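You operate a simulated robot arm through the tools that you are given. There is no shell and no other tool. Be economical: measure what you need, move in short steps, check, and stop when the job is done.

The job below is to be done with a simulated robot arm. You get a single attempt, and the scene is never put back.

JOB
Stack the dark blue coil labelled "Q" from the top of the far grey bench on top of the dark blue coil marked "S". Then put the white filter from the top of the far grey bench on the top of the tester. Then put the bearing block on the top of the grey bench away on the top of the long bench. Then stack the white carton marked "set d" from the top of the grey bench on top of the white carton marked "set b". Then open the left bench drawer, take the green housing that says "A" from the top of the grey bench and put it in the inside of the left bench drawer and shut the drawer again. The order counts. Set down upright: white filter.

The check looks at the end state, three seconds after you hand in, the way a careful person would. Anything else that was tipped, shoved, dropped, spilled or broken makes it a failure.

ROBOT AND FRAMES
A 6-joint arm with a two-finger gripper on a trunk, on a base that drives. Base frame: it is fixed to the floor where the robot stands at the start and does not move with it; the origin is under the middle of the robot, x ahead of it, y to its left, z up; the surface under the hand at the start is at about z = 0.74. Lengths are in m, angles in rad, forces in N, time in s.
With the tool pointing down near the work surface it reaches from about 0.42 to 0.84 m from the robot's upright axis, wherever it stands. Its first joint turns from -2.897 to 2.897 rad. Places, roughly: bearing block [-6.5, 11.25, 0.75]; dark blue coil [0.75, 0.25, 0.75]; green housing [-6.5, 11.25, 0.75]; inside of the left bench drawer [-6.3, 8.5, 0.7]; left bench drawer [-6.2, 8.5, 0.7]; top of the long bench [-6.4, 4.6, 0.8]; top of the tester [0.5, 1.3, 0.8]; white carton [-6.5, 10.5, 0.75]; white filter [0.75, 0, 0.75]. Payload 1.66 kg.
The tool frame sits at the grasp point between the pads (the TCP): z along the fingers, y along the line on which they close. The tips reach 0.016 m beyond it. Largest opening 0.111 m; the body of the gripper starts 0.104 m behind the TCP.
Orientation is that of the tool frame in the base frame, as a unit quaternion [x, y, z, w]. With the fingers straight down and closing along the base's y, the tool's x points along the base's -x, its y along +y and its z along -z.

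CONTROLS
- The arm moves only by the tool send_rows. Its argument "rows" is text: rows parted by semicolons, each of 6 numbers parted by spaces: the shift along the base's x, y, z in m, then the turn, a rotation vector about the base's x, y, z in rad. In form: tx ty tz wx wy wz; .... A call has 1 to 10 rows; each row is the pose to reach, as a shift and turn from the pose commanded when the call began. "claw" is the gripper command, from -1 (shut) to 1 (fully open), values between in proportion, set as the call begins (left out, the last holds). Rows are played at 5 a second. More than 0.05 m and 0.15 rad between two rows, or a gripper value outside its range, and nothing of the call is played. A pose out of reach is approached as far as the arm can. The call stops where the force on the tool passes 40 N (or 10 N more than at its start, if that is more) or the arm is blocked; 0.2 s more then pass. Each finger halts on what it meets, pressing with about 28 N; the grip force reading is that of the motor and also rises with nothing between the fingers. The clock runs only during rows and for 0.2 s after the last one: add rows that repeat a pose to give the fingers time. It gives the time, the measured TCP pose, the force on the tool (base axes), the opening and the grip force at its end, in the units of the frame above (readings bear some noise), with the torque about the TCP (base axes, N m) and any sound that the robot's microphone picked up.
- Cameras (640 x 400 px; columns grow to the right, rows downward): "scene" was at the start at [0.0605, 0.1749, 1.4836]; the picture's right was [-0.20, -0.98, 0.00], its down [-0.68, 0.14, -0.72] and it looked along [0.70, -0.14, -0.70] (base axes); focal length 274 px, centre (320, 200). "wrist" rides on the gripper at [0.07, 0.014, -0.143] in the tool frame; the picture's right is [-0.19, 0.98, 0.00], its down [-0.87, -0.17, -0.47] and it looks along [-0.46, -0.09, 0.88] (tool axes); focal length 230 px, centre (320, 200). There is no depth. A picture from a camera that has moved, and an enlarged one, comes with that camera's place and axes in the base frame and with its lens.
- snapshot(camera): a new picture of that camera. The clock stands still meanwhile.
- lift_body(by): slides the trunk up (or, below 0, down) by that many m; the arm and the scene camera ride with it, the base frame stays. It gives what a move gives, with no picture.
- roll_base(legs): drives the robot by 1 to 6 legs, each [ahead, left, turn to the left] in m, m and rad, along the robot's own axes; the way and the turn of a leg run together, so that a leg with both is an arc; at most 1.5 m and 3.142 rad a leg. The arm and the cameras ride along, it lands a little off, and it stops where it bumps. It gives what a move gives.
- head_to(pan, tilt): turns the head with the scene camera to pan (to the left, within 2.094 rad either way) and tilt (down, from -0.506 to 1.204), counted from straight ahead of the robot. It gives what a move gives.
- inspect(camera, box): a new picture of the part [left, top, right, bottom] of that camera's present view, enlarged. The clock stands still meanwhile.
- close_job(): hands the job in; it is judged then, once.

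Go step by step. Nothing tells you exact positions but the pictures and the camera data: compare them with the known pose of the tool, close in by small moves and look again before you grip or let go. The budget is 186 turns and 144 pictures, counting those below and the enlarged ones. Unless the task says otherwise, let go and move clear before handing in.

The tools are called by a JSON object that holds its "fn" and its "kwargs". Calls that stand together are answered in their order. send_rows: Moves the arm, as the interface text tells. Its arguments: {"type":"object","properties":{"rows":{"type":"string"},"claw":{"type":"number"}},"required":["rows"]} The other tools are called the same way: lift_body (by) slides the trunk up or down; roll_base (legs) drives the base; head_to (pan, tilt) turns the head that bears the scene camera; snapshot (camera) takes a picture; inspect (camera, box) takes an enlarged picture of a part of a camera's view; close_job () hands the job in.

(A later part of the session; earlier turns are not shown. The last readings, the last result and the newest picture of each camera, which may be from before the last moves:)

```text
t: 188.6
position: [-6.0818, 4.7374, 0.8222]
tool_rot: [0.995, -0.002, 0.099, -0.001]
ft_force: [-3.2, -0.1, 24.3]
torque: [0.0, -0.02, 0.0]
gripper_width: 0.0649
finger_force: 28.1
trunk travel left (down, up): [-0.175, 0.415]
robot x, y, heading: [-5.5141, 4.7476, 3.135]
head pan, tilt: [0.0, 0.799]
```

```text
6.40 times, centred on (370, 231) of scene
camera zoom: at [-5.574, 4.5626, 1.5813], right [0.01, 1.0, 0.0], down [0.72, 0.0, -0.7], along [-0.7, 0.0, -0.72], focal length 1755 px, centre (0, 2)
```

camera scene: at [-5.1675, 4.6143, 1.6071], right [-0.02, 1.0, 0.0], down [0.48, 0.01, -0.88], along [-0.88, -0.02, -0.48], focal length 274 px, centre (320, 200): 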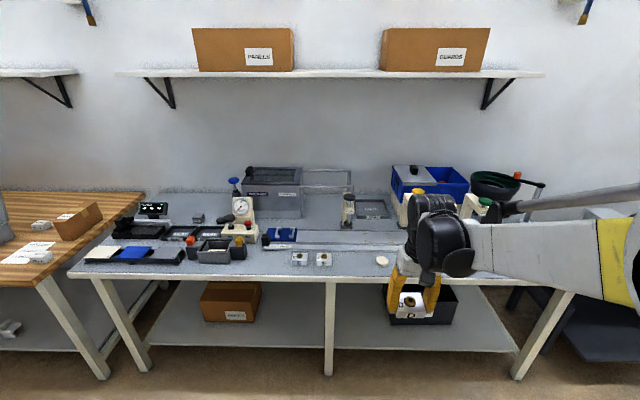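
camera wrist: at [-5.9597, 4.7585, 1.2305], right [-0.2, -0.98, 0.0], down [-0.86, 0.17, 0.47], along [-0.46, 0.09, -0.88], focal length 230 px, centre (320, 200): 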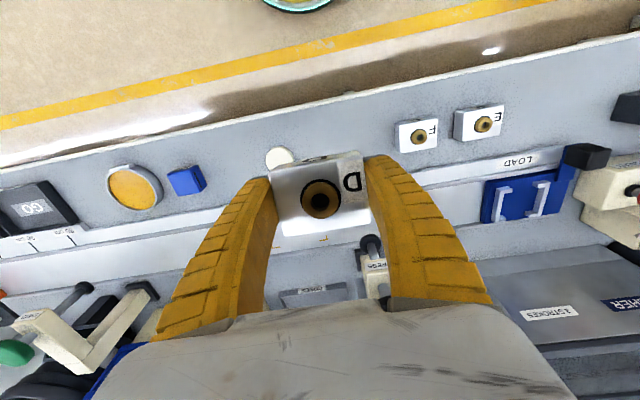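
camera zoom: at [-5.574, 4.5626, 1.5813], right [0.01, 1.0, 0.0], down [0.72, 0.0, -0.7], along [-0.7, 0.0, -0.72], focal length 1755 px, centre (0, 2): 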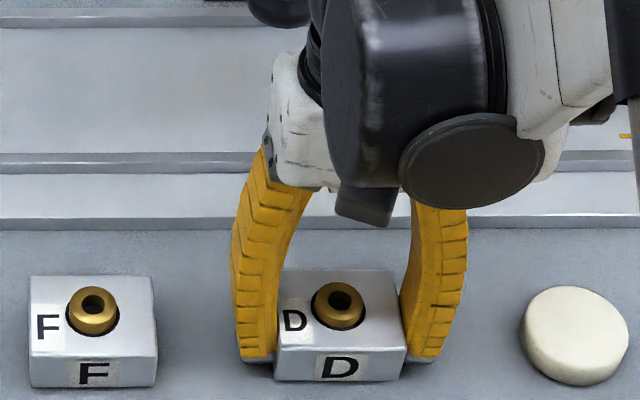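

Contact at 24 N and the block lies flat. Ease 2 mm, open, and rise.

{"fn": "send_rows", "kwargs": {"rows": "0 0 0.002 0 0 0;0 0 0.002 0 0 0"}}

{"fn": "send_rows", "kwargs": {"rows": "0 0 0 0 0 0;0 0 0 0 0 0;0 0 0 0 0 0", "claw": 0.6}}

{"fn": "send_rows", "kwargs": {"rows": "0 0 0.03 0 0 0;0 0 0.07 0 0 0;0 0 0.11 0 0 0;0 0 0.15 0 0.1 0;0 0 0.19 0 0.2 0;0.03 0 0.22 0 0.2 0;0.06 0 0.25 0 0.2 0;0.1 0 0.26 0 0.2 0"}}

{"fn": "inspect", "kwargs": {"camera": "scene", "box": [240, 180, 440, 305]}}

```text
t: 189.2
position: [-6.0816, 4.7365, 0.8241]
tool_rot: [0.995, -0.004, 0.099, 0.0]
ft_force: [-4.5, -1.0, 12.6]
torque: [-0.07, 0.08, 0.01]
gripper_width: 0.0625
finger_force: 28.1
trunk travel left (down, up): [-0.175, 0.415]
robot x, y, heading: [-5.5141, 4.7517, 3.127]
head pan, tilt: [0.0, 0.799]
```

```text
t: 190.0
position: [-6.082, 4.7376, 0.824]
tool_rot: [0.995, -0.004, 0.101, 0.0]
ft_force: [0.3, 0.3, 0.5]
torque: [-0.01, 0.03, 0.02]
gripper_width: 0.09
finger_force: 0.6
trunk travel left (down, up): [-0.175, 0.415]
robot x, y, heading: [-5.5132, 4.7494, 3.13]
head pan, tilt: [0.0, 0.799]
```

```text
t: 191.8
position: [-5.9783, 4.7366, 1.0839]
tool_rot: [1.0, -0.003, -0.001, 0.0]
ft_force: [-0.2, 0.1, 0.2]
torque: [-0.03, 0.05, 0.01]
gripper_width: 0.0901
finger_force: 0.5
trunk travel left (down, up): [-0.175, 0.415]
robot x, y, heading: [-5.5109, 4.7479, 3.137]
head pan, tilt: [0.0, 0.799]
```

```text
3.20 times, centred on (340, 242) of scene
camera zoom: at [-5.5745, 4.5627, 1.5812], right [0.01, 1.0, 0.0], down [0.72, 0.0, -0.7], along [-0.7, 0.0, -0.72], focal length 878 px, centre (256, 64)
```

zoom: 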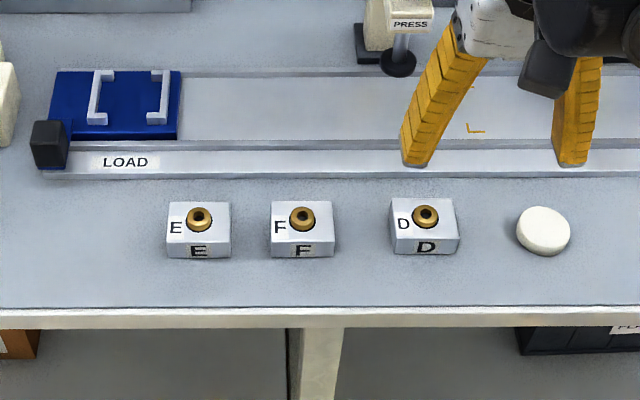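

Block D is set down well. Now back to the grey bench for the cartons (y about 10.4).

{"fn": "roll_base", "kwargs": {"legs": [[-0.4, 0, 0], [0, -1.4, 0], [0, -1.4, 0], [0, -1.4, 0], [0, -1.35, 0]]}}

{"fn": "head_to", "kwargs": {"pan": 0.0, "tilt": 0.6}}

{"fn": "snapshot", "kwargs": {"camera": "scene"}}

```text
t: 220.5
position: [-5.4594, 10.3015, 1.0835]
tool_rot: [1.0, -0.009, 0.0, 0.0]
ft_force: [0.4, 0.4, -0.2]
torque: [0.0, 0.0, 0.01]
gripper_width: 0.0898
finger_force: 1.0
trunk travel left (down, up): [-0.175, 0.415]
robot x, y, heading: [-4.9942, 10.3104, 3.124]
head pan, tilt: [0.0, 0.799]
```

```text
t: 221.2
position: [-5.4595, 10.3002, 1.0834]
tool_rot: [1.0, -0.009, 0.0, 0.0]
ft_force: [0.0, -0.1, 0.1]
torque: [0.02, 0.0, -0.02]
gripper_width: 0.09
finger_force: 0.5
trunk travel left (down, up): [-0.175, 0.415]
robot x, y, heading: [-4.9903, 10.3087, 3.127]
head pan, tilt: [0.0, 0.6]
```

```text
67 pictures are left
camera scene: at [-5.0646, 10.1229, 1.5979], right [0.02, 1.0, 0.0], down [0.57, -0.01, -0.82], along [-0.82, 0.01, -0.57], focal length 274 px, centre (320, 200)
```

scene: 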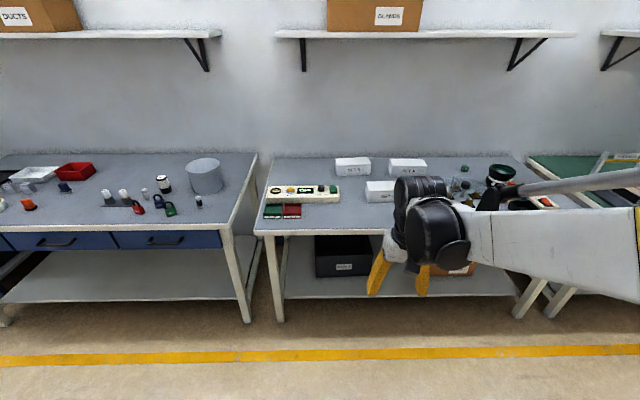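

Carton B is about (-6.44, 10.32) and D about (-6.19, 10.43). I'll drive up to x about -5.72 and look.

{"fn": "roll_base", "kwargs": {"legs": [[0.72, -0.07, 0.015]]}}

{"fn": "head_to", "kwargs": {"pan": 0.0, "tilt": 0.8}}

{"fn": "snapshot", "kwargs": {"camera": "scene"}}

{"fn": "snapshot", "kwargs": {"camera": "wrist"}}

```text
t: 225.1
position: [-6.1714, 10.3911, 1.0832]
tool_rot: [1.0, -0.013, 0.0, 0.0]
ft_force: [0.0, 0.5, -0.2]
torque: [0.02, -0.04, -0.03]
gripper_width: 0.0899
finger_force: 0.2
trunk travel left (down, up): [-0.175, 0.415]
robot x, y, heading: [-5.7065, 10.3991, 3.119]
head pan, tilt: [0.0, 0.6]
```

```text
t: 225.8
position: [-6.1712, 10.3907, 1.0833]
tool_rot: [1.0, -0.012, 0.0, 0.001]
ft_force: [-0.7, 0.6, 0.1]
torque: [-0.02, 0.01, -0.01]
gripper_width: 0.0902
finger_force: 1.2
trunk travel left (down, up): [-0.175, 0.415]
robot x, y, heading: [-5.7054, 10.3949, 3.111]
head pan, tilt: [0.0, 0.799]
```

```text
66 pictures are left
camera scene: at [-5.77, 10.2094, 1.5812], right [0.02, 1.0, 0.0], down [0.72, -0.02, -0.7], along [-0.7, 0.02, -0.72], focal length 274 px, centre (320, 200)
```

scene: 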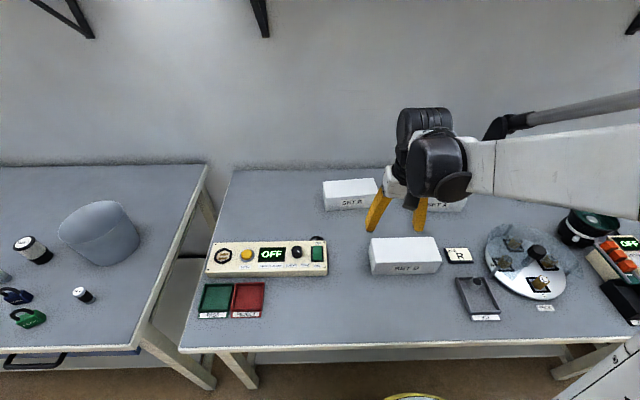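

```text
65 pictures are left
camera wrist: at [-6.1005, 10.3742, 1.2267], right [-0.21, -0.98, 0.0], down [-0.86, 0.19, 0.47], along [-0.46, 0.1, -0.88], focal length 230 px, centre (320, 200)
```

wrist: 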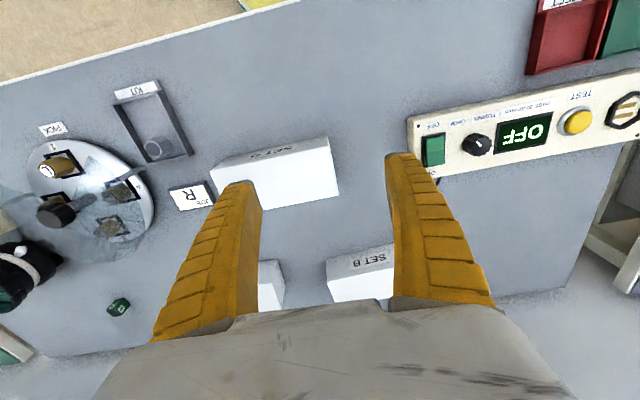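

The cartons look wide in y, so I'll probably need to grip across x. I'll enlarge for dimensions.

{"fn": "inspect", "kwargs": {"camera": "scene", "box": [300, 160, 492, 280]}}

```text
3.33 times, centred on (396, 220) of scene
camera zoom: at [-5.77, 10.2094, 1.5812], right [0.02, 1.0, 0.0], down [0.72, -0.02, -0.7], along [-0.7, 0.02, -0.72], focal length 914 px, centre (67, 133)
```

zoom: 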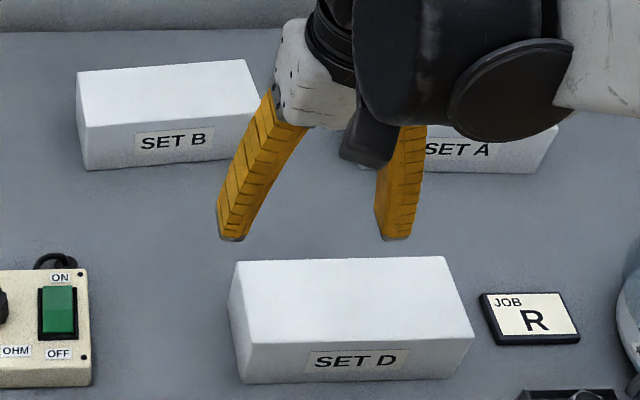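

Carton D is about 0.20 (y) × 0.09 (x) × 0.074 high, centred at (-6.240, 10.480). B is centred at (-6.522, 10.345) with yaw about +0.09. I'll turn the hand a quarter turn while moving over D.

{"fn": "send_rows", "kwargs": {"rows": "-0.007 0.009 0 0 0 0.147;-0.014 0.018 0 0 0 0.294;-0.021 0.027 0 0 0 0.441;-0.028 0.036 0 0 0 0.588;-0.035 0.045 0 0 0 0.735;-0.042 0.054 0 0 0 0.882;-0.049 0.063 0 0 0 1.029;-0.056 0.072 0 0 0 1.176;-0.063 0.08 0 0 0 1.323;-0.069 0.089 0 0 0 1.47", "claw": 1}}

{"fn": "send_rows", "kwargs": {"rows": "0 0 -0.03 0 0 0.143;0 0 -0.07 0 0 0.143;0 0 -0.09 0 0 0.143;0 0 -0.09 0 0 0.143"}}

{"fn": "snapshot", "kwargs": {"camera": "wrist"}}

{"fn": "inspect", "kwargs": {"camera": "scene", "box": [300, 160, 492, 280]}}

```text
t: 228.0
position: [-6.2423, 10.4793, 1.0838]
tool_rot: [0.749, 0.663, 0.001, 0.0]
ft_force: [0.1, 0.9, 0.4]
torque: [0.0, -0.01, -0.01]
gripper_width: 0.1108
finger_force: 0.0
trunk travel left (down, up): [-0.175, 0.415]
robot x, y, heading: [-5.7069, 10.3955, 3.119]
head pan, tilt: [0.0, 0.799]
```

```text
t: 229.0
position: [-6.2379, 10.4789, 0.9943]
tool_rot: [0.701, 0.713, 0.001, 0.0]
ft_force: [-0.5, -0.7, -0.6]
torque: [0.0, -0.02, -0.02]
gripper_width: 0.1106
finger_force: 0.1
trunk travel left (down, up): [-0.175, 0.415]
robot x, y, heading: [-5.7072, 10.3972, 3.117]
head pan, tilt: [0.0, 0.799]
```

```text
63 pictures are left
camera wrist: at [-6.2253, 10.5489, 1.1368], right [0.98, -0.17, 0.0], down [-0.15, -0.87, 0.47], along [-0.08, -0.47, -0.88], focal length 230 px, centre (320, 200)
```

wrist: 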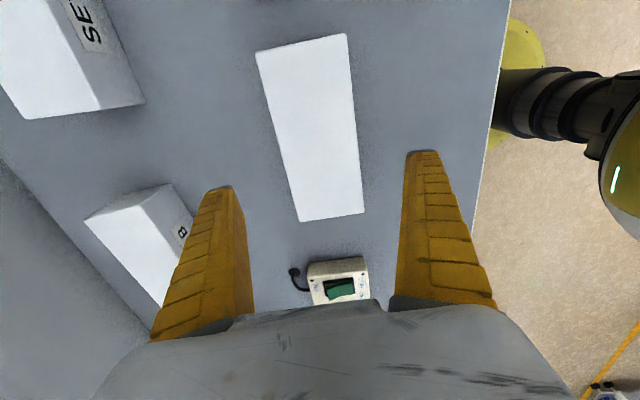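

```text
3.33 times, centred on (396, 220) of scene
camera zoom: at [-5.7699, 10.2094, 1.5811], right [0.02, 1.0, 0.0], down [0.72, -0.02, -0.7], along [-0.7, 0.02, -0.72], focal length 914 px, centre (67, 133)
```

zoom: 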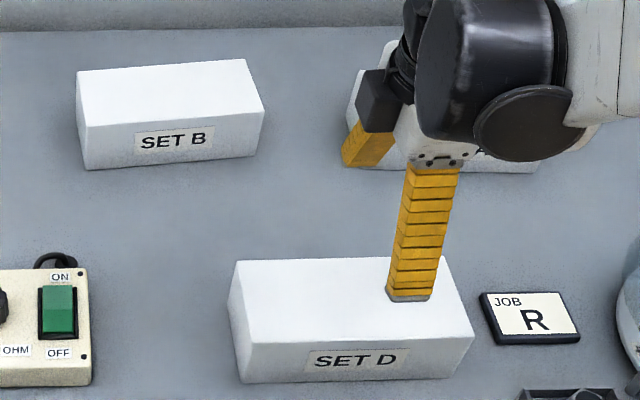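

Wrist corners confirm D's centre at (-6.239, 10.480) and depth 0.086. I'll lower around it to TCP z = 0.845.

{"fn": "send_rows", "kwargs": {"rows": "0 0.001 -0.045 0 0 0;0 0.001 -0.08 0 0 0;0 0.001 -0.115 0 0 0;0 0.001 -0.14 0 0 0;0 0.001 -0.149 0 0 0;0 0.001 -0.149 0 0 0"}}

{"fn": "inspect", "kwargs": {"camera": "scene", "box": [300, 180, 492, 300]}}

{"fn": "snapshot", "kwargs": {"camera": "wrist"}}

```text
t: 230.4
position: [-6.2397, 10.4786, 0.8447]
tool_rot: [0.701, 0.713, 0.0, 0.0]
ft_force: [0.7, -0.3, -0.2]
torque: [0.0, 0.03, -0.03]
gripper_width: 0.111
finger_force: 0.1
trunk travel left (down, up): [-0.175, 0.415]
robot x, y, heading: [-5.7055, 10.3972, 3.117]
head pan, tilt: [0.0, 0.799]
```

```text
3.33 times, centred on (396, 240) of scene
camera zoom: at [-5.7699, 10.2095, 1.5811], right [0.02, 1.0, 0.0], down [0.72, -0.02, -0.7], along [-0.7, 0.02, -0.72], focal length 914 px, centre (67, 67)
```

zoom: 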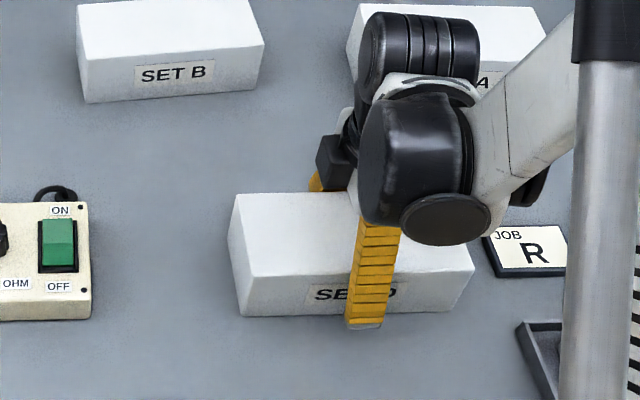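

```text
60 pictures are left
camera wrist: at [-6.2268, 10.5488, 0.9886], right [0.98, -0.17, 0.0], down [-0.15, -0.87, 0.47], along [-0.08, -0.47, -0.88], focal length 230 px, centre (320, 200)
```

wrist: 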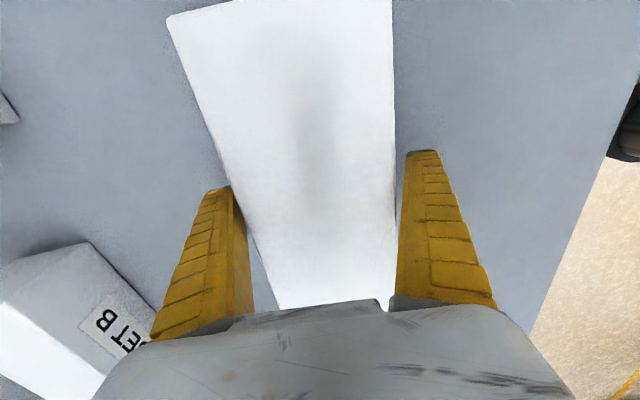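

Fingers straddle D. Close and lift.

{"fn": "send_rows", "kwargs": {"rows": "0 0 0 0 0 0;0 0 0 0 0 0;0 0 0 0 0 0;0 0 0 0 0 0", "claw": -1}}

{"fn": "send_rows", "kwargs": {"rows": "0 0 0.03 0 0 0;0 0 0.07 0 0 0;0 0 0.11 0 0 0;0 0 0.15 0 0 0;0 0 0.17 0 0 0;0 0 0.17 0 0 0"}}

{"fn": "inspect", "kwargs": {"camera": "scene", "box": [300, 120, 492, 240]}}

{"fn": "snapshot", "kwargs": {"camera": "wrist"}}

```text
t: 231.4
position: [-6.2398, 10.4812, 0.8451]
tool_rot: [0.701, 0.713, 0.0, 0.0]
ft_force: [-0.5, -0.1, -0.2]
torque: [-0.01, -0.01, -0.01]
gripper_width: 0.0907
finger_force: 28.0
trunk travel left (down, up): [-0.175, 0.415]
robot x, y, heading: [-5.7062, 10.3939, 3.12]
head pan, tilt: [0.0, 0.799]
```

```text
t: 232.8
position: [-6.2391, 10.4828, 1.0125]
tool_rot: [0.701, 0.713, 0.0, -0.001]
ft_force: [-0.1, -0.4, -3.4]
torque: [-0.03, -0.04, 0.01]
gripper_width: 0.0907
finger_force: 27.7
trunk travel left (down, up): [-0.175, 0.415]
robot x, y, heading: [-5.703, 10.3951, 3.118]
head pan, tilt: [0.0, 0.799]
```

```text
3.33 times, centred on (396, 180) of scene
camera zoom: at [-5.7703, 10.2095, 1.5811], right [0.02, 1.0, 0.0], down [0.72, -0.02, -0.7], along [-0.7, 0.02, -0.72], focal length 914 px, centre (67, 267)
```

zoom: 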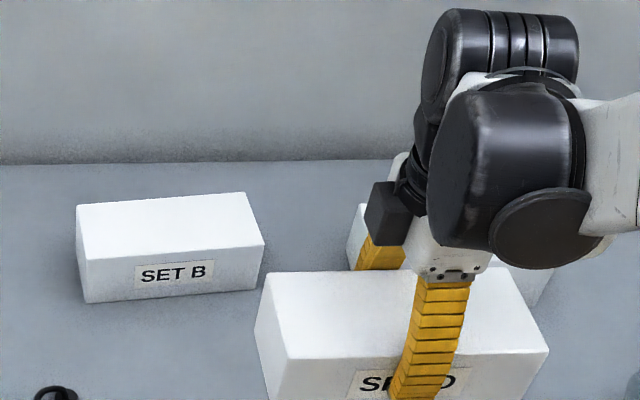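

```text
58 pictures are left
camera wrist: at [-6.2262, 10.5511, 1.156], right [0.98, -0.17, 0.0], down [-0.15, -0.87, 0.47], along [-0.08, -0.47, -0.88], focal length 230 px, centre (320, 200)
```

wrist: 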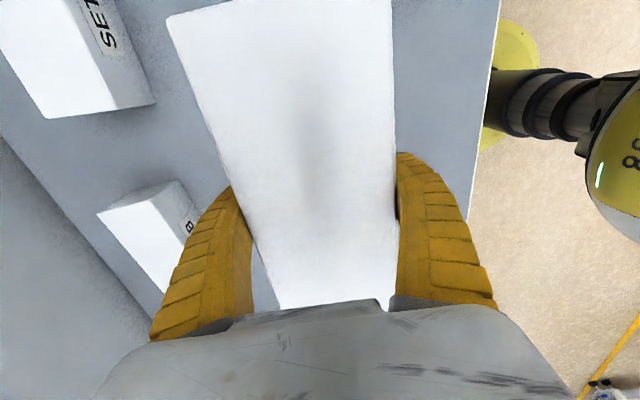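

B's centre is about (-6.522, 10.345), yaw about 0.11. I'll roll in 5 cm for reach, then carry D over B.

{"fn": "roll_base", "kwargs": {"legs": [[0.05, 0, 0]]}}

{"fn": "inspect", "kwargs": {"camera": "scene", "box": [290, 140, 482, 260]}}

```text
t: 233.8
position: [-6.2908, 10.4842, 1.0113]
tool_rot: [0.701, 0.713, 0.0, 0.0]
ft_force: [-1.4, -0.3, -3.6]
torque: [-0.06, -0.07, 0.03]
gripper_width: 0.0909
finger_force: 27.7
trunk travel left (down, up): [-0.175, 0.415]
robot x, y, heading: [-5.7601, 10.3968, 3.116]
head pan, tilt: [0.0, 0.799]
```

```text
3.33 times, centred on (386, 200) of scene
camera zoom: at [-5.8221, 10.2108, 1.581], right [0.03, 1.0, 0.0], down [0.72, -0.02, -0.7], along [-0.7, 0.02, -0.72], focal length 914 px, centre (100, 200)
```

zoom: 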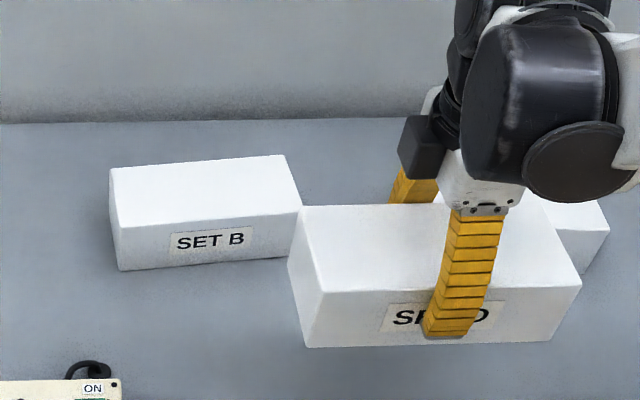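

B's centre is confirmed at (-6.523, 10.344). Carry D over it with the small turn.

{"fn": "send_rows", "kwargs": {"rows": "-0.035 -0.02 0 0 0 0.03;-0.07 -0.04 0 0 0 0.06;-0.105 -0.06 0 0 0 0.105;-0.14 -0.08 0 0 0 0.105;-0.17 -0.1 0 0 0 0.105;-0.2 -0.12 -0.01 0 0 0.105;-0.232 -0.14 -0.02 0 0 0.105;-0.232 -0.14 -0.04 0 0 0.105;-0.232 -0.14 -0.04 0 0 0.105"}}

{"fn": "inspect", "kwargs": {"camera": "scene", "box": [290, 120, 450, 220]}}

{"fn": "snapshot", "kwargs": {"camera": "wrist"}}

```text
t: 235.8
position: [-6.5213, 10.3477, 0.9706]
tool_rot: [0.663, 0.749, -0.001, 0.0]
ft_force: [-0.2, -0.2, -3.5]
torque: [-0.04, 0.01, -0.03]
gripper_width: 0.0911
finger_force: 27.7
trunk travel left (down, up): [-0.175, 0.415]
robot x, y, heading: [-5.7535, 10.3986, 3.118]
head pan, tilt: [0.0, 0.799]
```

```text
4.00 times, centred on (370, 170) of scene
camera zoom: at [-5.821, 10.2108, 1.5811], right [0.03, 1.0, 0.0], down [0.72, -0.02, -0.7], along [-0.7, 0.02, -0.72], focal length 1097 px, centre (120, 320)
```

zoom: 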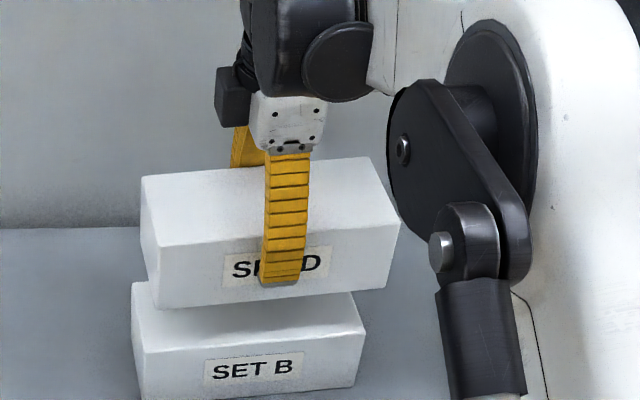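

```text
55 pictures are left
camera wrist: at [-6.5154, 10.4176, 1.1143], right [1.0, -0.07, 0.0], down [-0.06, -0.88, 0.47], along [-0.03, -0.47, -0.88], focal length 230 px, centre (320, 200)
```

wrist: 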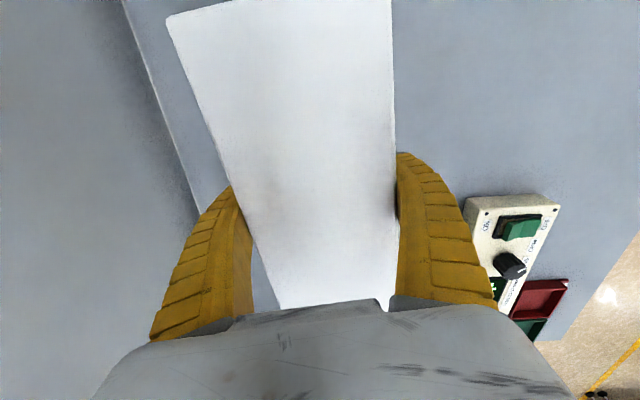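

D needs about −10 mm in y and +3 mm in x. Correct and lower close to contact.

{"fn": "send_rows", "kwargs": {"rows": "0.002 -0.01 0 0 0 0;0.002 -0.01 -0.02 0 0 0;0.002 -0.01 -0.035 0 0 0;0.002 -0.01 -0.044 0 0 0;0.002 -0.01 -0.044 0 0 0"}}

{"fn": "inspect", "kwargs": {"camera": "scene", "box": [290, 120, 450, 220]}}

```text
t: 237.0
position: [-6.5201, 10.3357, 0.9263]
tool_rot: [0.662, 0.749, 0.001, 0.0]
ft_force: [0.4, -0.2, -4.1]
torque: [-0.03, 0.0, 0.04]
gripper_width: 0.0905
finger_force: 27.8
trunk travel left (down, up): [-0.175, 0.415]
robot x, y, heading: [-5.7542, 10.3999, 3.118]
head pan, tilt: [0.0, 0.799]
```

```text
4.00 times, centred on (370, 170) of scene
camera zoom: at [-5.8211, 10.2107, 1.5811], right [0.03, 1.0, 0.0], down [0.72, -0.02, -0.7], along [-0.7, 0.02, -0.72], focal length 1097 px, centre (120, 320)
```

zoom: 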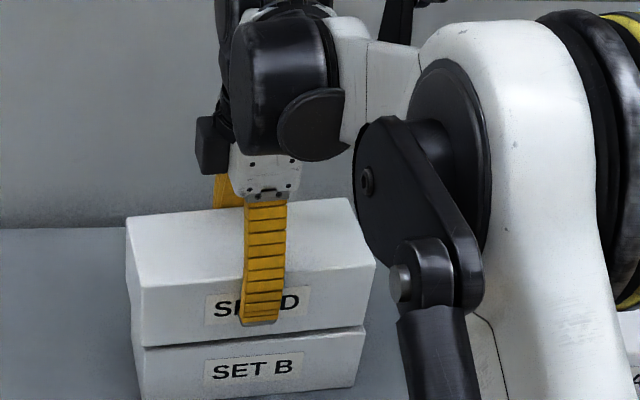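

Well aligned with a small gap left. Lower gently.

{"fn": "send_rows", "kwargs": {"rows": "0 0 -0.003 0 0 0;0 0 -0.005 0 0 0;0 0 -0.006 0 0 0;0 0 -0.006 0 0 0"}}

```text
t: 238.0
position: [-6.5183, 10.3348, 0.9229]
tool_rot: [0.662, 0.749, 0.0, 0.0]
ft_force: [-0.3, 0.1, -2.7]
torque: [-0.02, -0.01, -0.01]
gripper_width: 0.0907
finger_force: 27.9
trunk travel left (down, up): [-0.175, 0.415]
robot x, y, heading: [-5.7556, 10.3974, 3.113]
head pan, tilt: [0.0, 0.799]
```

{"fn": "send_rows", "kwargs": {"rows": "0 0 -0.002 0 0 0;0 0 -0.004 0 0 0;0 0 -0.004 0 0 0"}}

{"fn": "inspect", "kwargs": {"camera": "scene", "box": [290, 140, 450, 240]}}

```text
t: 238.8
position: [-6.5202, 10.3349, 0.9193]
tool_rot: [0.662, 0.749, -0.001, -0.001]
ft_force: [-8.1, -2.0, 24.7]
torque: [0.03, 0.22, -0.12]
gripper_width: 0.0913
finger_force: 27.5
trunk travel left (down, up): [-0.175, 0.415]
robot x, y, heading: [-5.7565, 10.3963, 3.119]
head pan, tilt: [0.0, 0.799]
```

```text
4.00 times, centred on (370, 190) of scene
camera zoom: at [-5.8189, 10.2108, 1.5815], right [0.03, 1.0, 0.0], down [0.72, -0.02, -0.7], along [-0.7, 0.02, -0.72], focal length 1097 px, centre (120, 240)
```

zoom: 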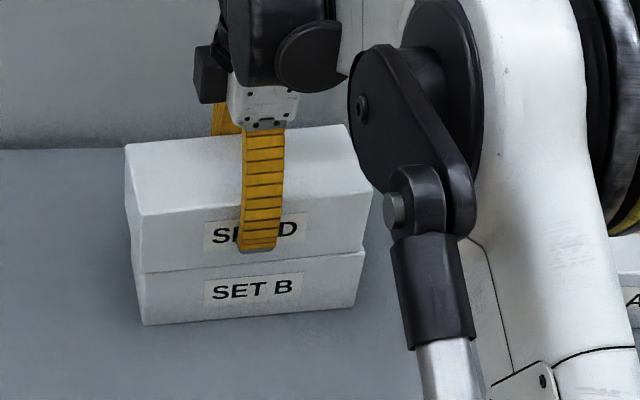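

Contact at 25 N, stack flush. Ease up 2 mm, open, and rise.

{"fn": "send_rows", "kwargs": {"rows": "0 0 0.002 0 0 0;0 0 0.002 0 0 0"}}

{"fn": "send_rows", "kwargs": {"rows": "0 0 0 0 0 0;0 0 0 0 0 0;0 0 0 0 0 0", "claw": 1}}

{"fn": "send_rows", "kwargs": {"rows": "0 0 0.03 0 0 0;0 0 0.07 0 0 0;0 0 0.11 0 0 0;0.03 0 0.14 0 0 0;0.06 0.02 0.16 0 0 0;0.1 0.03 0.17 0 0 0;0.14 0.04 0.17 0 0 0;0.18 0.05 0.17 0 0 0;0.22 0.06 0.17 0 0 0;0.25 0.06 0.17 0 0 0"}}

{"fn": "snapshot", "kwargs": {"camera": "scene"}}

```text
t: 239.4
position: [-6.5193, 10.3354, 0.9195]
tool_rot: [0.662, 0.749, 0.0, 0.0]
ft_force: [1.2, 1.3, 4.6]
torque: [-0.17, 0.21, -0.06]
gripper_width: 0.0909
finger_force: 28.0
trunk travel left (down, up): [-0.175, 0.415]
robot x, y, heading: [-5.7518, 10.3979, 3.117]
head pan, tilt: [0.0, 0.799]
```

```text
t: 240.2
position: [-6.5196, 10.3349, 0.9213]
tool_rot: [0.663, 0.749, 0.0, -0.001]
ft_force: [-0.6, 0.0, 0.7]
torque: [0.02, 0.0, -0.02]
gripper_width: 0.1112
finger_force: 0.1
trunk travel left (down, up): [-0.175, 0.415]
robot x, y, heading: [-5.7552, 10.3969, 3.119]
head pan, tilt: [0.0, 0.799]
```

```text
t: 242.4
position: [-6.2705, 10.3947, 1.0926]
tool_rot: [0.662, 0.749, 0.0, 0.0]
ft_force: [-0.2, 0.1, 0.5]
torque: [-0.03, -0.02, -0.01]
gripper_width: 0.1109
finger_force: 0.2
trunk travel left (down, up): [-0.175, 0.415]
robot x, y, heading: [-5.7537, 10.3968, 3.116]
head pan, tilt: [0.0, 0.799]
```

```text
52 pictures are left
camera scene: at [-5.82, 10.2107, 1.5812], right [0.03, 1.0, 0.0], down [0.72, -0.02, -0.7], along [-0.7, 0.02, -0.72], focal length 274 px, centre (320, 200)
```

scene: 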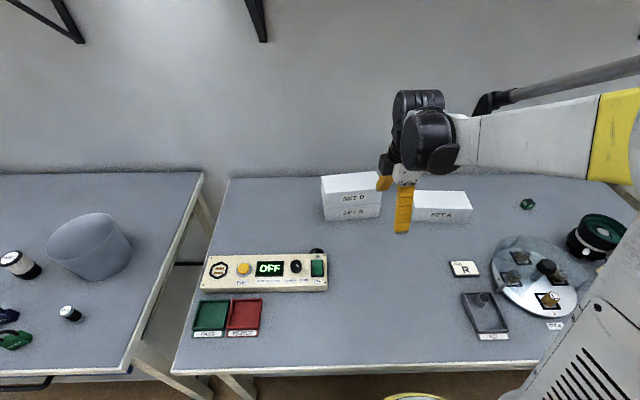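

The carton stack is good. Next the drawer: the left bench's left drawer is near y = 8.38. I'll back off, strafe left and look.

{"fn": "roll_base", "kwargs": {"legs": [[-0.6, 0, 0.02], [0, 1.0, 0], [0, 0.95, 0]]}}

{"fn": "head_to", "kwargs": {"pan": 0.0, "tilt": 0.7}}

{"fn": "snapshot", "kwargs": {"camera": "scene"}}

```text
t: 255.1
position: [-5.6997, 8.4283, 1.091]
tool_rot: [0.663, 0.749, 0.0, 0.0]
ft_force: [0.0, 0.1, 0.2]
torque: [0.03, 0.0, -0.02]
gripper_width: 0.1109
finger_force: 0.1
trunk travel left (down, up): [-0.175, 0.415]
robot x, y, heading: [-5.1831, 8.4337, 3.118]
head pan, tilt: [0.0, 0.799]
```

```text
t: 255.8
position: [-5.7009, 8.4287, 1.0914]
tool_rot: [0.662, 0.749, 0.0, 0.0]
ft_force: [-0.2, 0.7, 0.1]
torque: [0.01, -0.01, 0.02]
gripper_width: 0.1109
finger_force: 0.2
trunk travel left (down, up): [-0.175, 0.415]
robot x, y, heading: [-5.1822, 8.4333, 3.121]
head pan, tilt: [0.0, 0.7]
```

```text
51 pictures are left
camera scene: at [-5.2534, 8.2456, 1.5893], right [0.02, 1.0, 0.0], down [0.64, -0.02, -0.76], along [-0.76, 0.02, -0.64], focal length 274 px, centre (320, 200)
```

scene: 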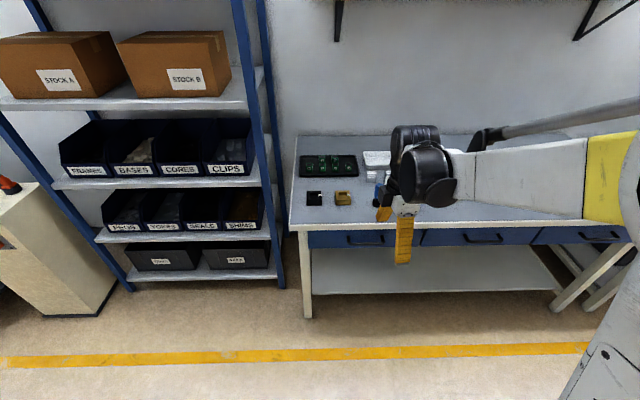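

{"fn": "inspect", "kwargs": {"camera": "scene", "box": [285, 170, 445, 270]}}

```text
4.00 times, centred on (365, 220) of scene
camera zoom: at [-5.2534, 8.2456, 1.5893], right [0.02, 1.0, 0.0], down [0.64, -0.02, -0.76], along [-0.76, 0.02, -0.64], focal length 1097 px, centre (140, 120)
```

zoom: 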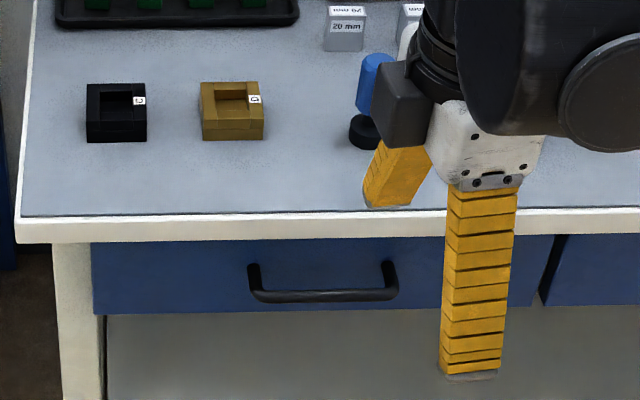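

The left drawer's handle bar looks centred near (-6.003, 8.455, 0.712), protruding past the bench edge (x about -6.041). The hand already closes along x, so I can straddle the bar from above. I'll roll in slightly, move above, and look.

{"fn": "roll_base", "kwargs": {"legs": [[0.07, 0, 0.02]]}}

{"fn": "send_rows", "kwargs": {"rows": "-0.04 0 -0.02 0 0 -0.06;-0.08 0.005 -0.04 0 0 -0.12;-0.12 0.01 -0.06 0 0 -0.14;-0.16 0.012 -0.08 0 0 -0.14;-0.2 0.015 -0.1 0 0 -0.14;-0.23 0.015 -0.13 0 0 -0.14;-0.23 0.015 -0.17 0 0 -0.14;-0.23 0.015 -0.17 0 0 -0.14", "claw": -0.1}}

{"fn": "snapshot", "kwargs": {"camera": "wrist"}}

{"fn": "inspect", "kwargs": {"camera": "scene", "box": [285, 180, 445, 280]}}

```text
t: 256.8
position: [-5.7699, 8.4202, 1.0908]
tool_rot: [0.655, 0.755, 0.0, 0.0]
ft_force: [-0.5, 0.0, 0.4]
torque: [-0.04, -0.04, 0.02]
gripper_width: 0.1106
finger_force: 0.1
trunk travel left (down, up): [-0.175, 0.415]
robot x, y, heading: [-5.2528, 8.437, 3.135]
head pan, tilt: [0.0, 0.7]
```

```text
t: 258.6
position: [-5.9976, 8.4333, 0.9181]
tool_rot: [0.707, 0.707, -0.001, 0.0]
ft_force: [0.4, -1.1, 0.1]
torque: [0.02, 0.02, -0.04]
gripper_width: 0.0518
finger_force: 1.6
trunk travel left (down, up): [-0.175, 0.415]
robot x, y, heading: [-5.2523, 8.4284, 3.136]
head pan, tilt: [0.0, 0.7]
```

```text
49 pictures are left
camera wrist: at [-5.983, 8.5023, 1.0612], right [0.98, -0.19, 0.0], down [-0.17, -0.87, 0.47], along [-0.09, -0.46, -0.88], focal length 230 px, centre (320, 200)
```

wrist: 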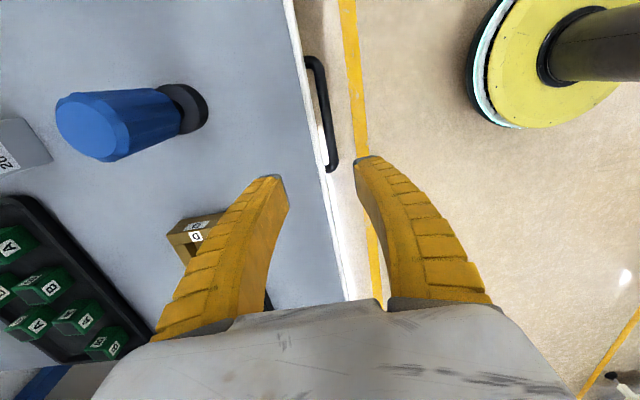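

```text
4.00 times, centred on (365, 230) of scene
camera zoom: at [-5.3193, 8.2454, 1.5894], right [0.01, 1.0, 0.0], down [0.64, 0.0, -0.77], along [-0.77, 0.0, -0.64], focal length 1097 px, centre (140, 80)
```

zoom: 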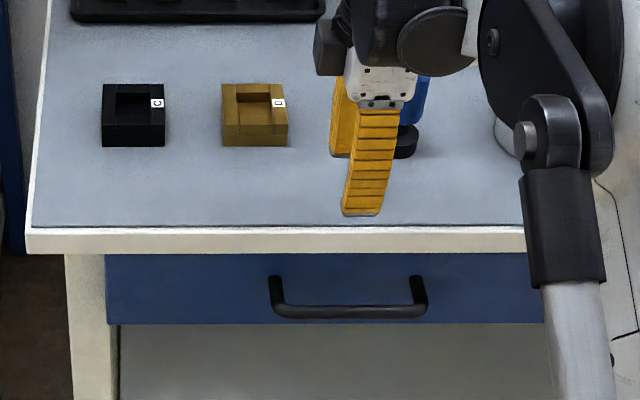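

Triangulation suggests this bench top is higher (about 0.85), with the bar near x = -5.98, z = 0.75. I'll enlarge the wrist view to check the gap between bar and bench edge.

{"fn": "inspect", "kwargs": {"camera": "wrist", "box": [260, 30, 420, 190]}}

```text
2.50 times, centred on (340, 110) of wrist
camera zoom: at [-5.983, 8.5023, 1.0612], right [0.98, -0.19, 0.0], down [-0.17, -0.87, 0.47], along [-0.09, -0.46, -0.88], focal length 575 px, centre (270, 425)
```

zoom: 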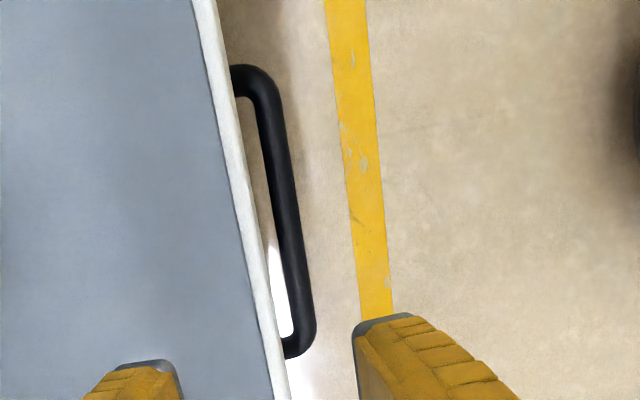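

The bar is too close to the bench edge for a vertical grip, so I'll tilt the hand about 1.2 rad (fingers pointing at the drawer) and straddle the bar above/below. First tilt clear of the bench.

{"fn": "send_rows", "kwargs": {"rows": "0.04 0.005 0.02 0 0 0;0.08 0.01 0.03 0 0.15 0;0.12 0.015 0.03 0 0.3 0;0.16 0.02 0.03 0 0.45 0;0.18 0.022 0.02 0 0.6 0;0.18 0.022 0 0 0.75 0;0.18 0.022 -0.03 0 0.9 0;0.18 0.022 -0.05 0 1.05 0;0.18 0.022 -0.07 0 1.2 0;0.18 0.022 -0.07 0 1.2 0"}}

{"fn": "snapshot", "kwargs": {"camera": "scene"}}

{"fn": "snapshot", "kwargs": {"camera": "wrist"}}

```text
t: 260.8
position: [-5.9737, 8.4751, 0.9965]
tool_rot: [0.584, 0.583, -0.399, -0.4]
ft_force: [0.1, 0.1, -0.1]
torque: [-0.01, 0.01, -0.03]
gripper_width: 0.0522
finger_force: 1.2
out of reach, approached as far as the arm can: row 6, 7, 8, 9, 10
trunk travel left (down, up): [-0.175, 0.415]
robot x, y, heading: [-5.2565, 8.4359, 3.139]
head pan, tilt: [0.0, 0.7]
```

```text
46 pictures are left
camera scene: at [-5.3189, 8.2453, 1.5894], right [0.01, 1.0, 0.0], down [0.64, 0.0, -0.77], along [-0.77, 0.0, -0.64], focal length 274 px, centre (320, 200)
```

scene: 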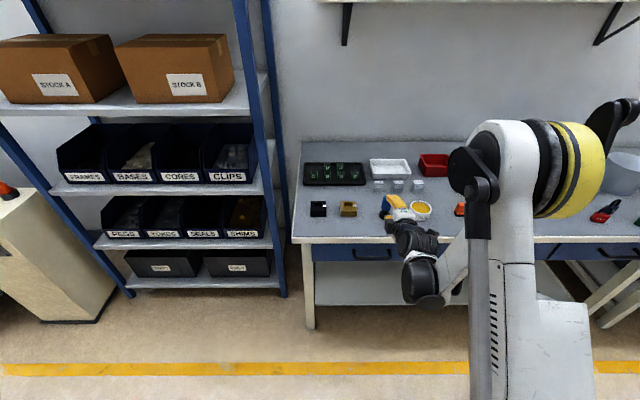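

```text
45 pictures are left
camera wrist: at [-5.8359, 8.5442, 1.0373], right [0.36, -0.19, -0.92], down [0.38, -0.87, 0.33], along [-0.85, -0.46, -0.24], focal length 230 px, centre (320, 200)
```

wrist: 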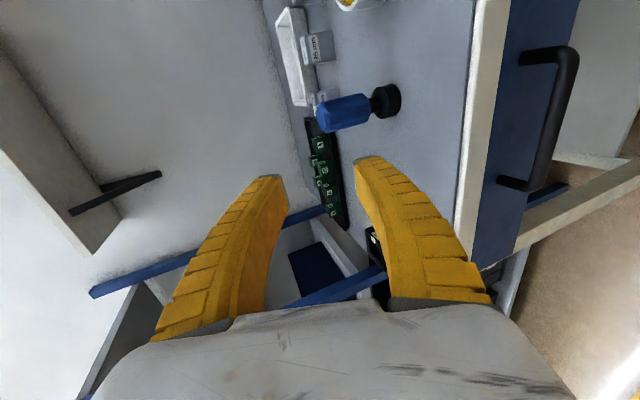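

Too close for that tilt. I'll back up 0.25, lower the trunk, and check the pose.

{"fn": "roll_base", "kwargs": {"legs": [[-0.25, 0, 0]]}}

{"fn": "lift_body", "kwargs": {"by": -0.17}}

{"fn": "send_rows", "kwargs": {"rows": "0 0 -0.01 0 0 0;0 0 -0.03 0 0 0;0 0 -0.03 0 0 0"}}

```text
t: 262.6
position: [-5.7305, 8.479, 0.9967]
tool_rot: [0.584, 0.583, -0.397, -0.401]
ft_force: [-0.3, 0.2, 0.5]
torque: [0.01, -0.02, -0.03]
gripper_width: 0.0522
finger_force: 1.3
trunk travel left (down, up): [-0.175, 0.415]
robot x, y, heading: [-5.0081, 8.4312, 3.129]
head pan, tilt: [0.0, 0.7]
```

```text
t: 264.5
position: [-5.7308, 8.4787, 0.8265]
tool_rot: [0.585, 0.583, -0.397, -0.4]
ft_force: [1.0, 0.2, -0.5]
torque: [-0.03, -0.03, 0.0]
gripper_width: 0.0521
finger_force: 1.3
trunk travel left (down, up): [-0.005, 0.585]
robot x, y, heading: [-5.0108, 8.4294, 3.127]
head pan, tilt: [0.0, 0.7]
```

```text
t: 265.3
position: [-5.7446, 8.4795, 0.8093]
tool_rot: [0.585, 0.583, -0.398, -0.399]
ft_force: [0.1, 1.1, -0.2]
torque: [0.0, -0.02, 0.02]
gripper_width: 0.0521
finger_force: 1.2
out of reach, approached as far as the arm can: row 1, 2, 3
trunk travel left (down, up): [-0.005, 0.585]
robot x, y, heading: [-5.0067, 8.4313, 3.13]
head pan, tilt: [0.0, 0.7]
```

I'll extend outward while lowering; the arm should have more freedom further out.

{"fn": "send_rows", "kwargs": {"rows": "-0.04 -0.005 0 0 0 0;-0.08 -0.01 0 0 0 0;-0.1 -0.015 -0.03 0 0 0;-0.1 -0.015 -0.06 0 0 0;-0.1 -0.015 -0.06 0 0 0"}}

{"fn": "snapshot", "kwargs": {"camera": "wrist"}}

{"fn": "inspect", "kwargs": {"camera": "scene", "box": [300, 120, 460, 220]}}

```text
t: 266.5
position: [-5.8477, 8.4688, 0.7485]
tool_rot: [0.586, 0.582, -0.397, -0.401]
ft_force: [-0.8, 0.4, -0.4]
torque: [0.02, -0.05, -0.01]
gripper_width: 0.0521
finger_force: 1.3
trunk travel left (down, up): [-0.005, 0.585]
robot x, y, heading: [-5.0089, 8.4327, 3.13]
head pan, tilt: [0.0, 0.7]
```

```text
44 pictures are left
camera wrist: at [-5.7092, 8.5357, 0.789], right [0.36, -0.19, -0.91], down [0.37, -0.87, 0.33], along [-0.86, -0.46, -0.24], focal length 230 px, centre (320, 200)
```

wrist: 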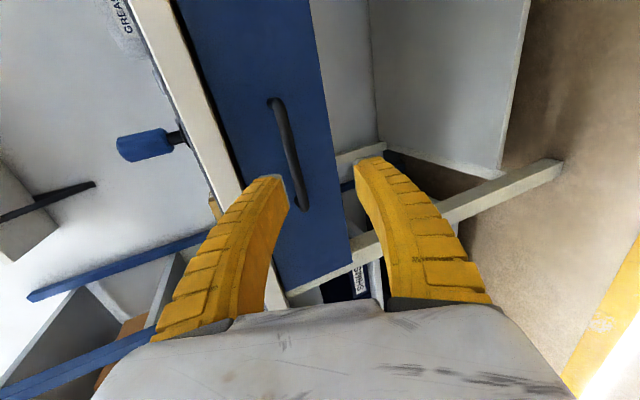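

```text
4.00 times, centred on (380, 170) of scene
camera zoom: at [-5.0772, 8.2438, 1.4194], right [0.01, 1.0, 0.0], down [0.64, -0.01, -0.76], along [-0.76, 0.01, -0.64], focal length 1097 px, centre (80, 320)
```

zoom: 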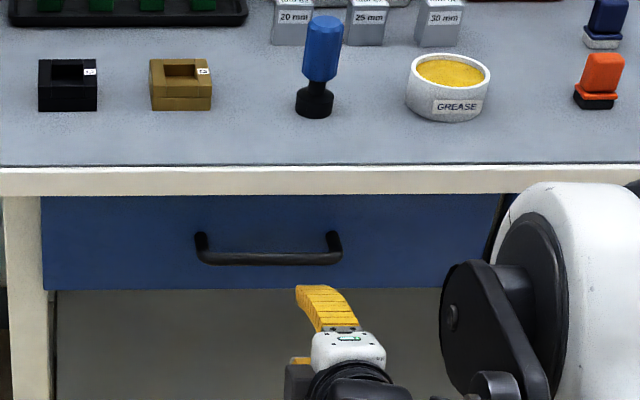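

The hand now reaches. Combining rays, the bar is at about (-5.983, 8.46, 0.74). I'll approach to x = -5.945 and look.

{"fn": "send_rows", "kwargs": {"rows": "-0.04 -0.008 -0.003 0 0 0;-0.08 -0.008 -0.005 0 0 0;-0.097 -0.008 -0.005 0 0 0;-0.097 -0.008 -0.005 0 0 0"}}

{"fn": "snapshot", "kwargs": {"camera": "wrist"}}

{"fn": "inspect", "kwargs": {"camera": "scene", "box": [320, 150, 420, 212]}}

```text
t: 267.5
position: [-5.9449, 8.4588, 0.7431]
tool_rot: [0.585, 0.583, -0.398, -0.401]
ft_force: [-1.7, 0.0, 0.0]
torque: [-0.01, 0.01, 0.02]
gripper_width: 0.0521
finger_force: 1.9
trunk travel left (down, up): [-0.005, 0.585]
robot x, y, heading: [-5.0099, 8.4316, 3.125]
head pan, tilt: [0.0, 0.7]
```

```text
42 pictures are left
camera wrist: at [-5.8042, 8.527, 0.7828], right [0.36, -0.19, -0.91], down [0.37, -0.87, 0.33], along [-0.86, -0.46, -0.24], focal length 230 px, centre (320, 200)
```

wrist: 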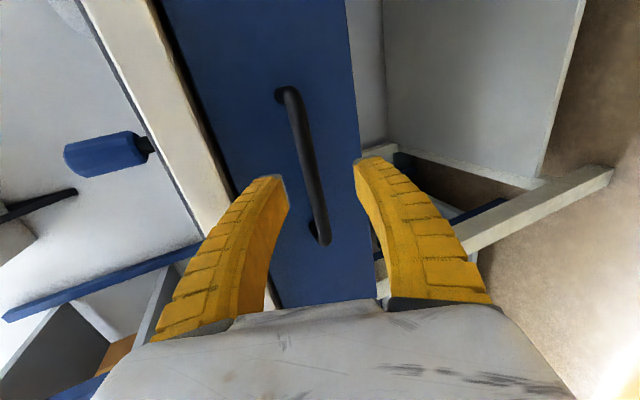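

```text
6.40 times, centred on (370, 181) of scene
camera zoom: at [-5.0771, 8.2437, 1.4194], right [0.01, 1.0, 0.0], down [0.64, -0.01, -0.76], along [-0.76, 0.01, -0.64], focal length 1755 px, centre (0, 322)
```

zoom: 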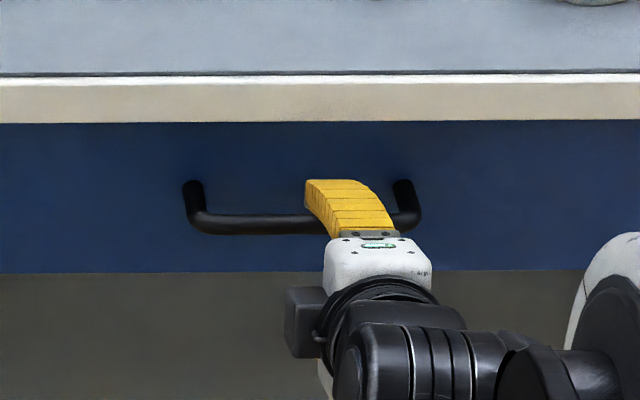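

The bar lies between the fingers. Advance about 3.3 cm and close.

{"fn": "send_rows", "kwargs": {"rows": "-0.015 0 -0.001 0 0 0;-0.027 0 -0.001 0 0 0;-0.035 0 -0.001 0 0 0;-0.035 0 -0.001 0 0 0"}}

{"fn": "snapshot", "kwargs": {"camera": "wrist"}}

```text
t: 268.5
position: [-5.9789, 8.4578, 0.7439]
tool_rot: [0.585, 0.582, -0.398, -0.401]
ft_force: [0.1, -0.9, -0.4]
torque: [0.01, 0.01, -0.01]
gripper_width: 0.0524
finger_force: 1.6
trunk travel left (down, up): [-0.005, 0.585]
robot x, y, heading: [-5.0094, 8.4331, 3.129]
head pan, tilt: [0.0, 0.7]
```

```text
40 pictures are left
camera wrist: at [-5.8388, 8.5255, 0.7833], right [0.36, -0.19, -0.91], down [0.37, -0.87, 0.33], along [-0.86, -0.46, -0.24], focal length 230 px, centre (320, 200)
```

wrist: 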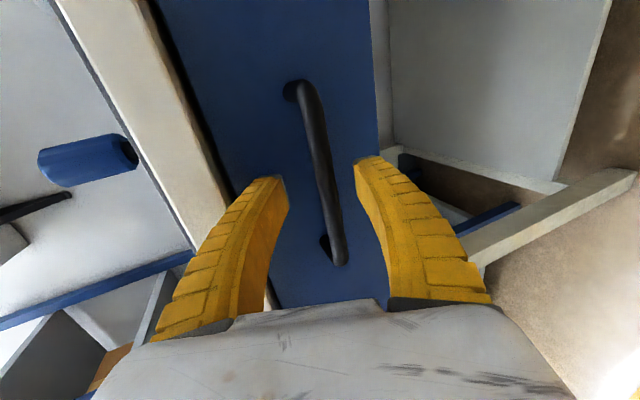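

{"fn": "send_rows", "kwargs": {"rows": "0 0 0 0 0 0;0 0 0 0 0 0;0 0 0 0 0 0;0 0 0 0 0 0", "claw": -1}}

{"fn": "snapshot", "kwargs": {"camera": "wrist"}}

```text
t: 269.1
position: [-5.9753, 8.4564, 0.7383]
tool_rot: [0.587, 0.585, -0.394, -0.398]
ft_force: [13.5, -0.1, -9.2]
torque: [0.11, -0.16, 0.04]
gripper_width: 0.006
finger_force: 33.7
trunk travel left (down, up): [-0.005, 0.585]
robot x, y, heading: [-5.0078, 8.4315, 3.131]
head pan, tilt: [0.0, 0.7]
stopped in row 2: the force on the tool passed its limit at 42 N (the readings are from after the stop); the commanded pose is now the measured one
```

```text
39 pictures are left
camera wrist: at [-5.8366, 8.5256, 0.7807], right [0.36, -0.19, -0.91], down [0.37, -0.87, 0.33], along [-0.85, -0.46, -0.25], focal length 230 px, centre (320, 200)
```

wrist: 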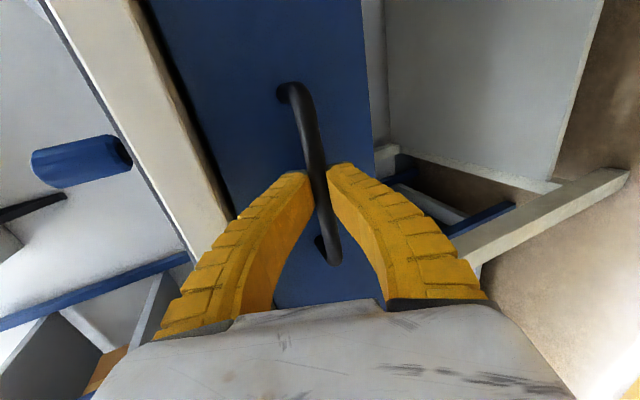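

The bar is held. Pull gently and check.

{"fn": "send_rows", "kwargs": {"rows": "0.01 0 0 0 0 0;0.025 0 0 0 0 0;0.04 0 0 0 0 0;0.055 0 0 0 0 0;0.07 0 0 0 0 0;0.07 0 0 0 0 0"}}

{"fn": "inspect", "kwargs": {"camera": "scene", "box": [300, 130, 460, 230]}}

```text
t: 270.5
position: [-5.9051, 8.4577, 0.7402]
tool_rot: [0.587, 0.584, -0.395, -0.398]
ft_force: [0.4, -0.8, -0.4]
torque: [0.02, -0.03, 0.01]
gripper_width: 0.0001
finger_force: 29.1
trunk travel left (down, up): [-0.005, 0.585]
robot x, y, heading: [-5.0102, 8.4311, 3.132]
head pan, tilt: [0.0, 0.7]
```

```text
4.00 times, centred on (380, 180) of scene
camera zoom: at [-5.0765, 8.2437, 1.4194], right [0.01, 1.0, 0.0], down [0.64, -0.01, -0.77], along [-0.76, 0.01, -0.64], focal length 1097 px, centre (80, 280)
```

zoom: 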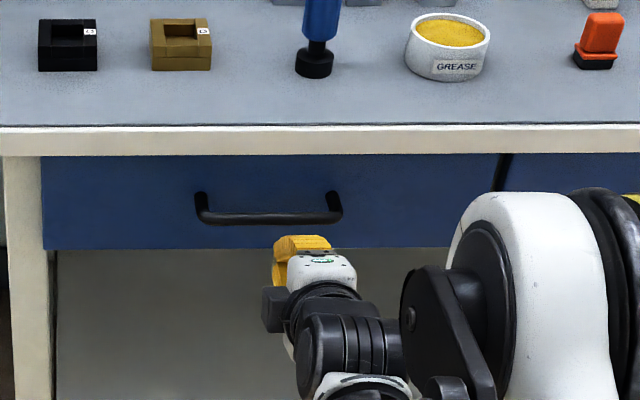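

It slipped: I'd only caught the bar with the tips, so it is ~2 cm further at about (-6.003, z 0.733). Open, and re-approach deeper.

{"fn": "send_rows", "kwargs": {"rows": "0 0 -0.007 0 0 0;0 0 -0.007 0 0 0;-0.035 0 -0.007 0 0 0;-0.065 0 -0.007 0 0 0;-0.085 0 -0.007 0 0 0;-0.097 0 -0.007 0 0 0;-0.097 0 -0.007 0 0 0", "claw": -0.1}}

{"fn": "snapshot", "kwargs": {"camera": "wrist"}}

```text
t: 272.1
position: [-6.0004, 8.4572, 0.7349]
tool_rot: [0.585, 0.584, -0.396, -0.399]
ft_force: [25.3, -2.1, 5.0]
torque: [0.1, 1.0, 0.12]
gripper_width: 0.05
finger_force: 0.2
trunk travel left (down, up): [-0.005, 0.585]
robot x, y, heading: [-5.0079, 8.4372, 3.126]
head pan, tilt: [0.0, 0.7]
```

```text
37 pictures are left
camera wrist: at [-5.8619, 8.5245, 0.7753], right [0.36, -0.19, -0.91], down [0.37, -0.87, 0.33], along [-0.85, -0.46, -0.24], focal length 230 px, centre (320, 200)
```

wrist: 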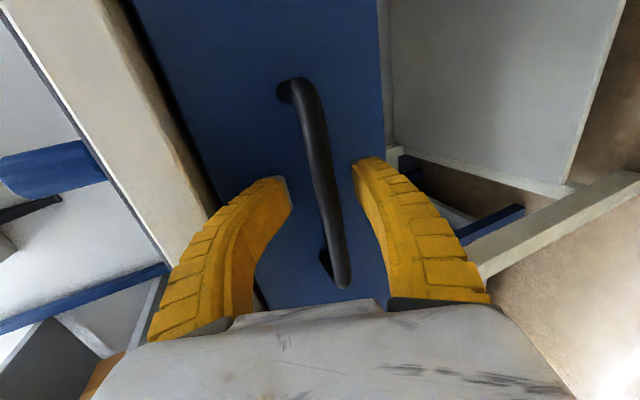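

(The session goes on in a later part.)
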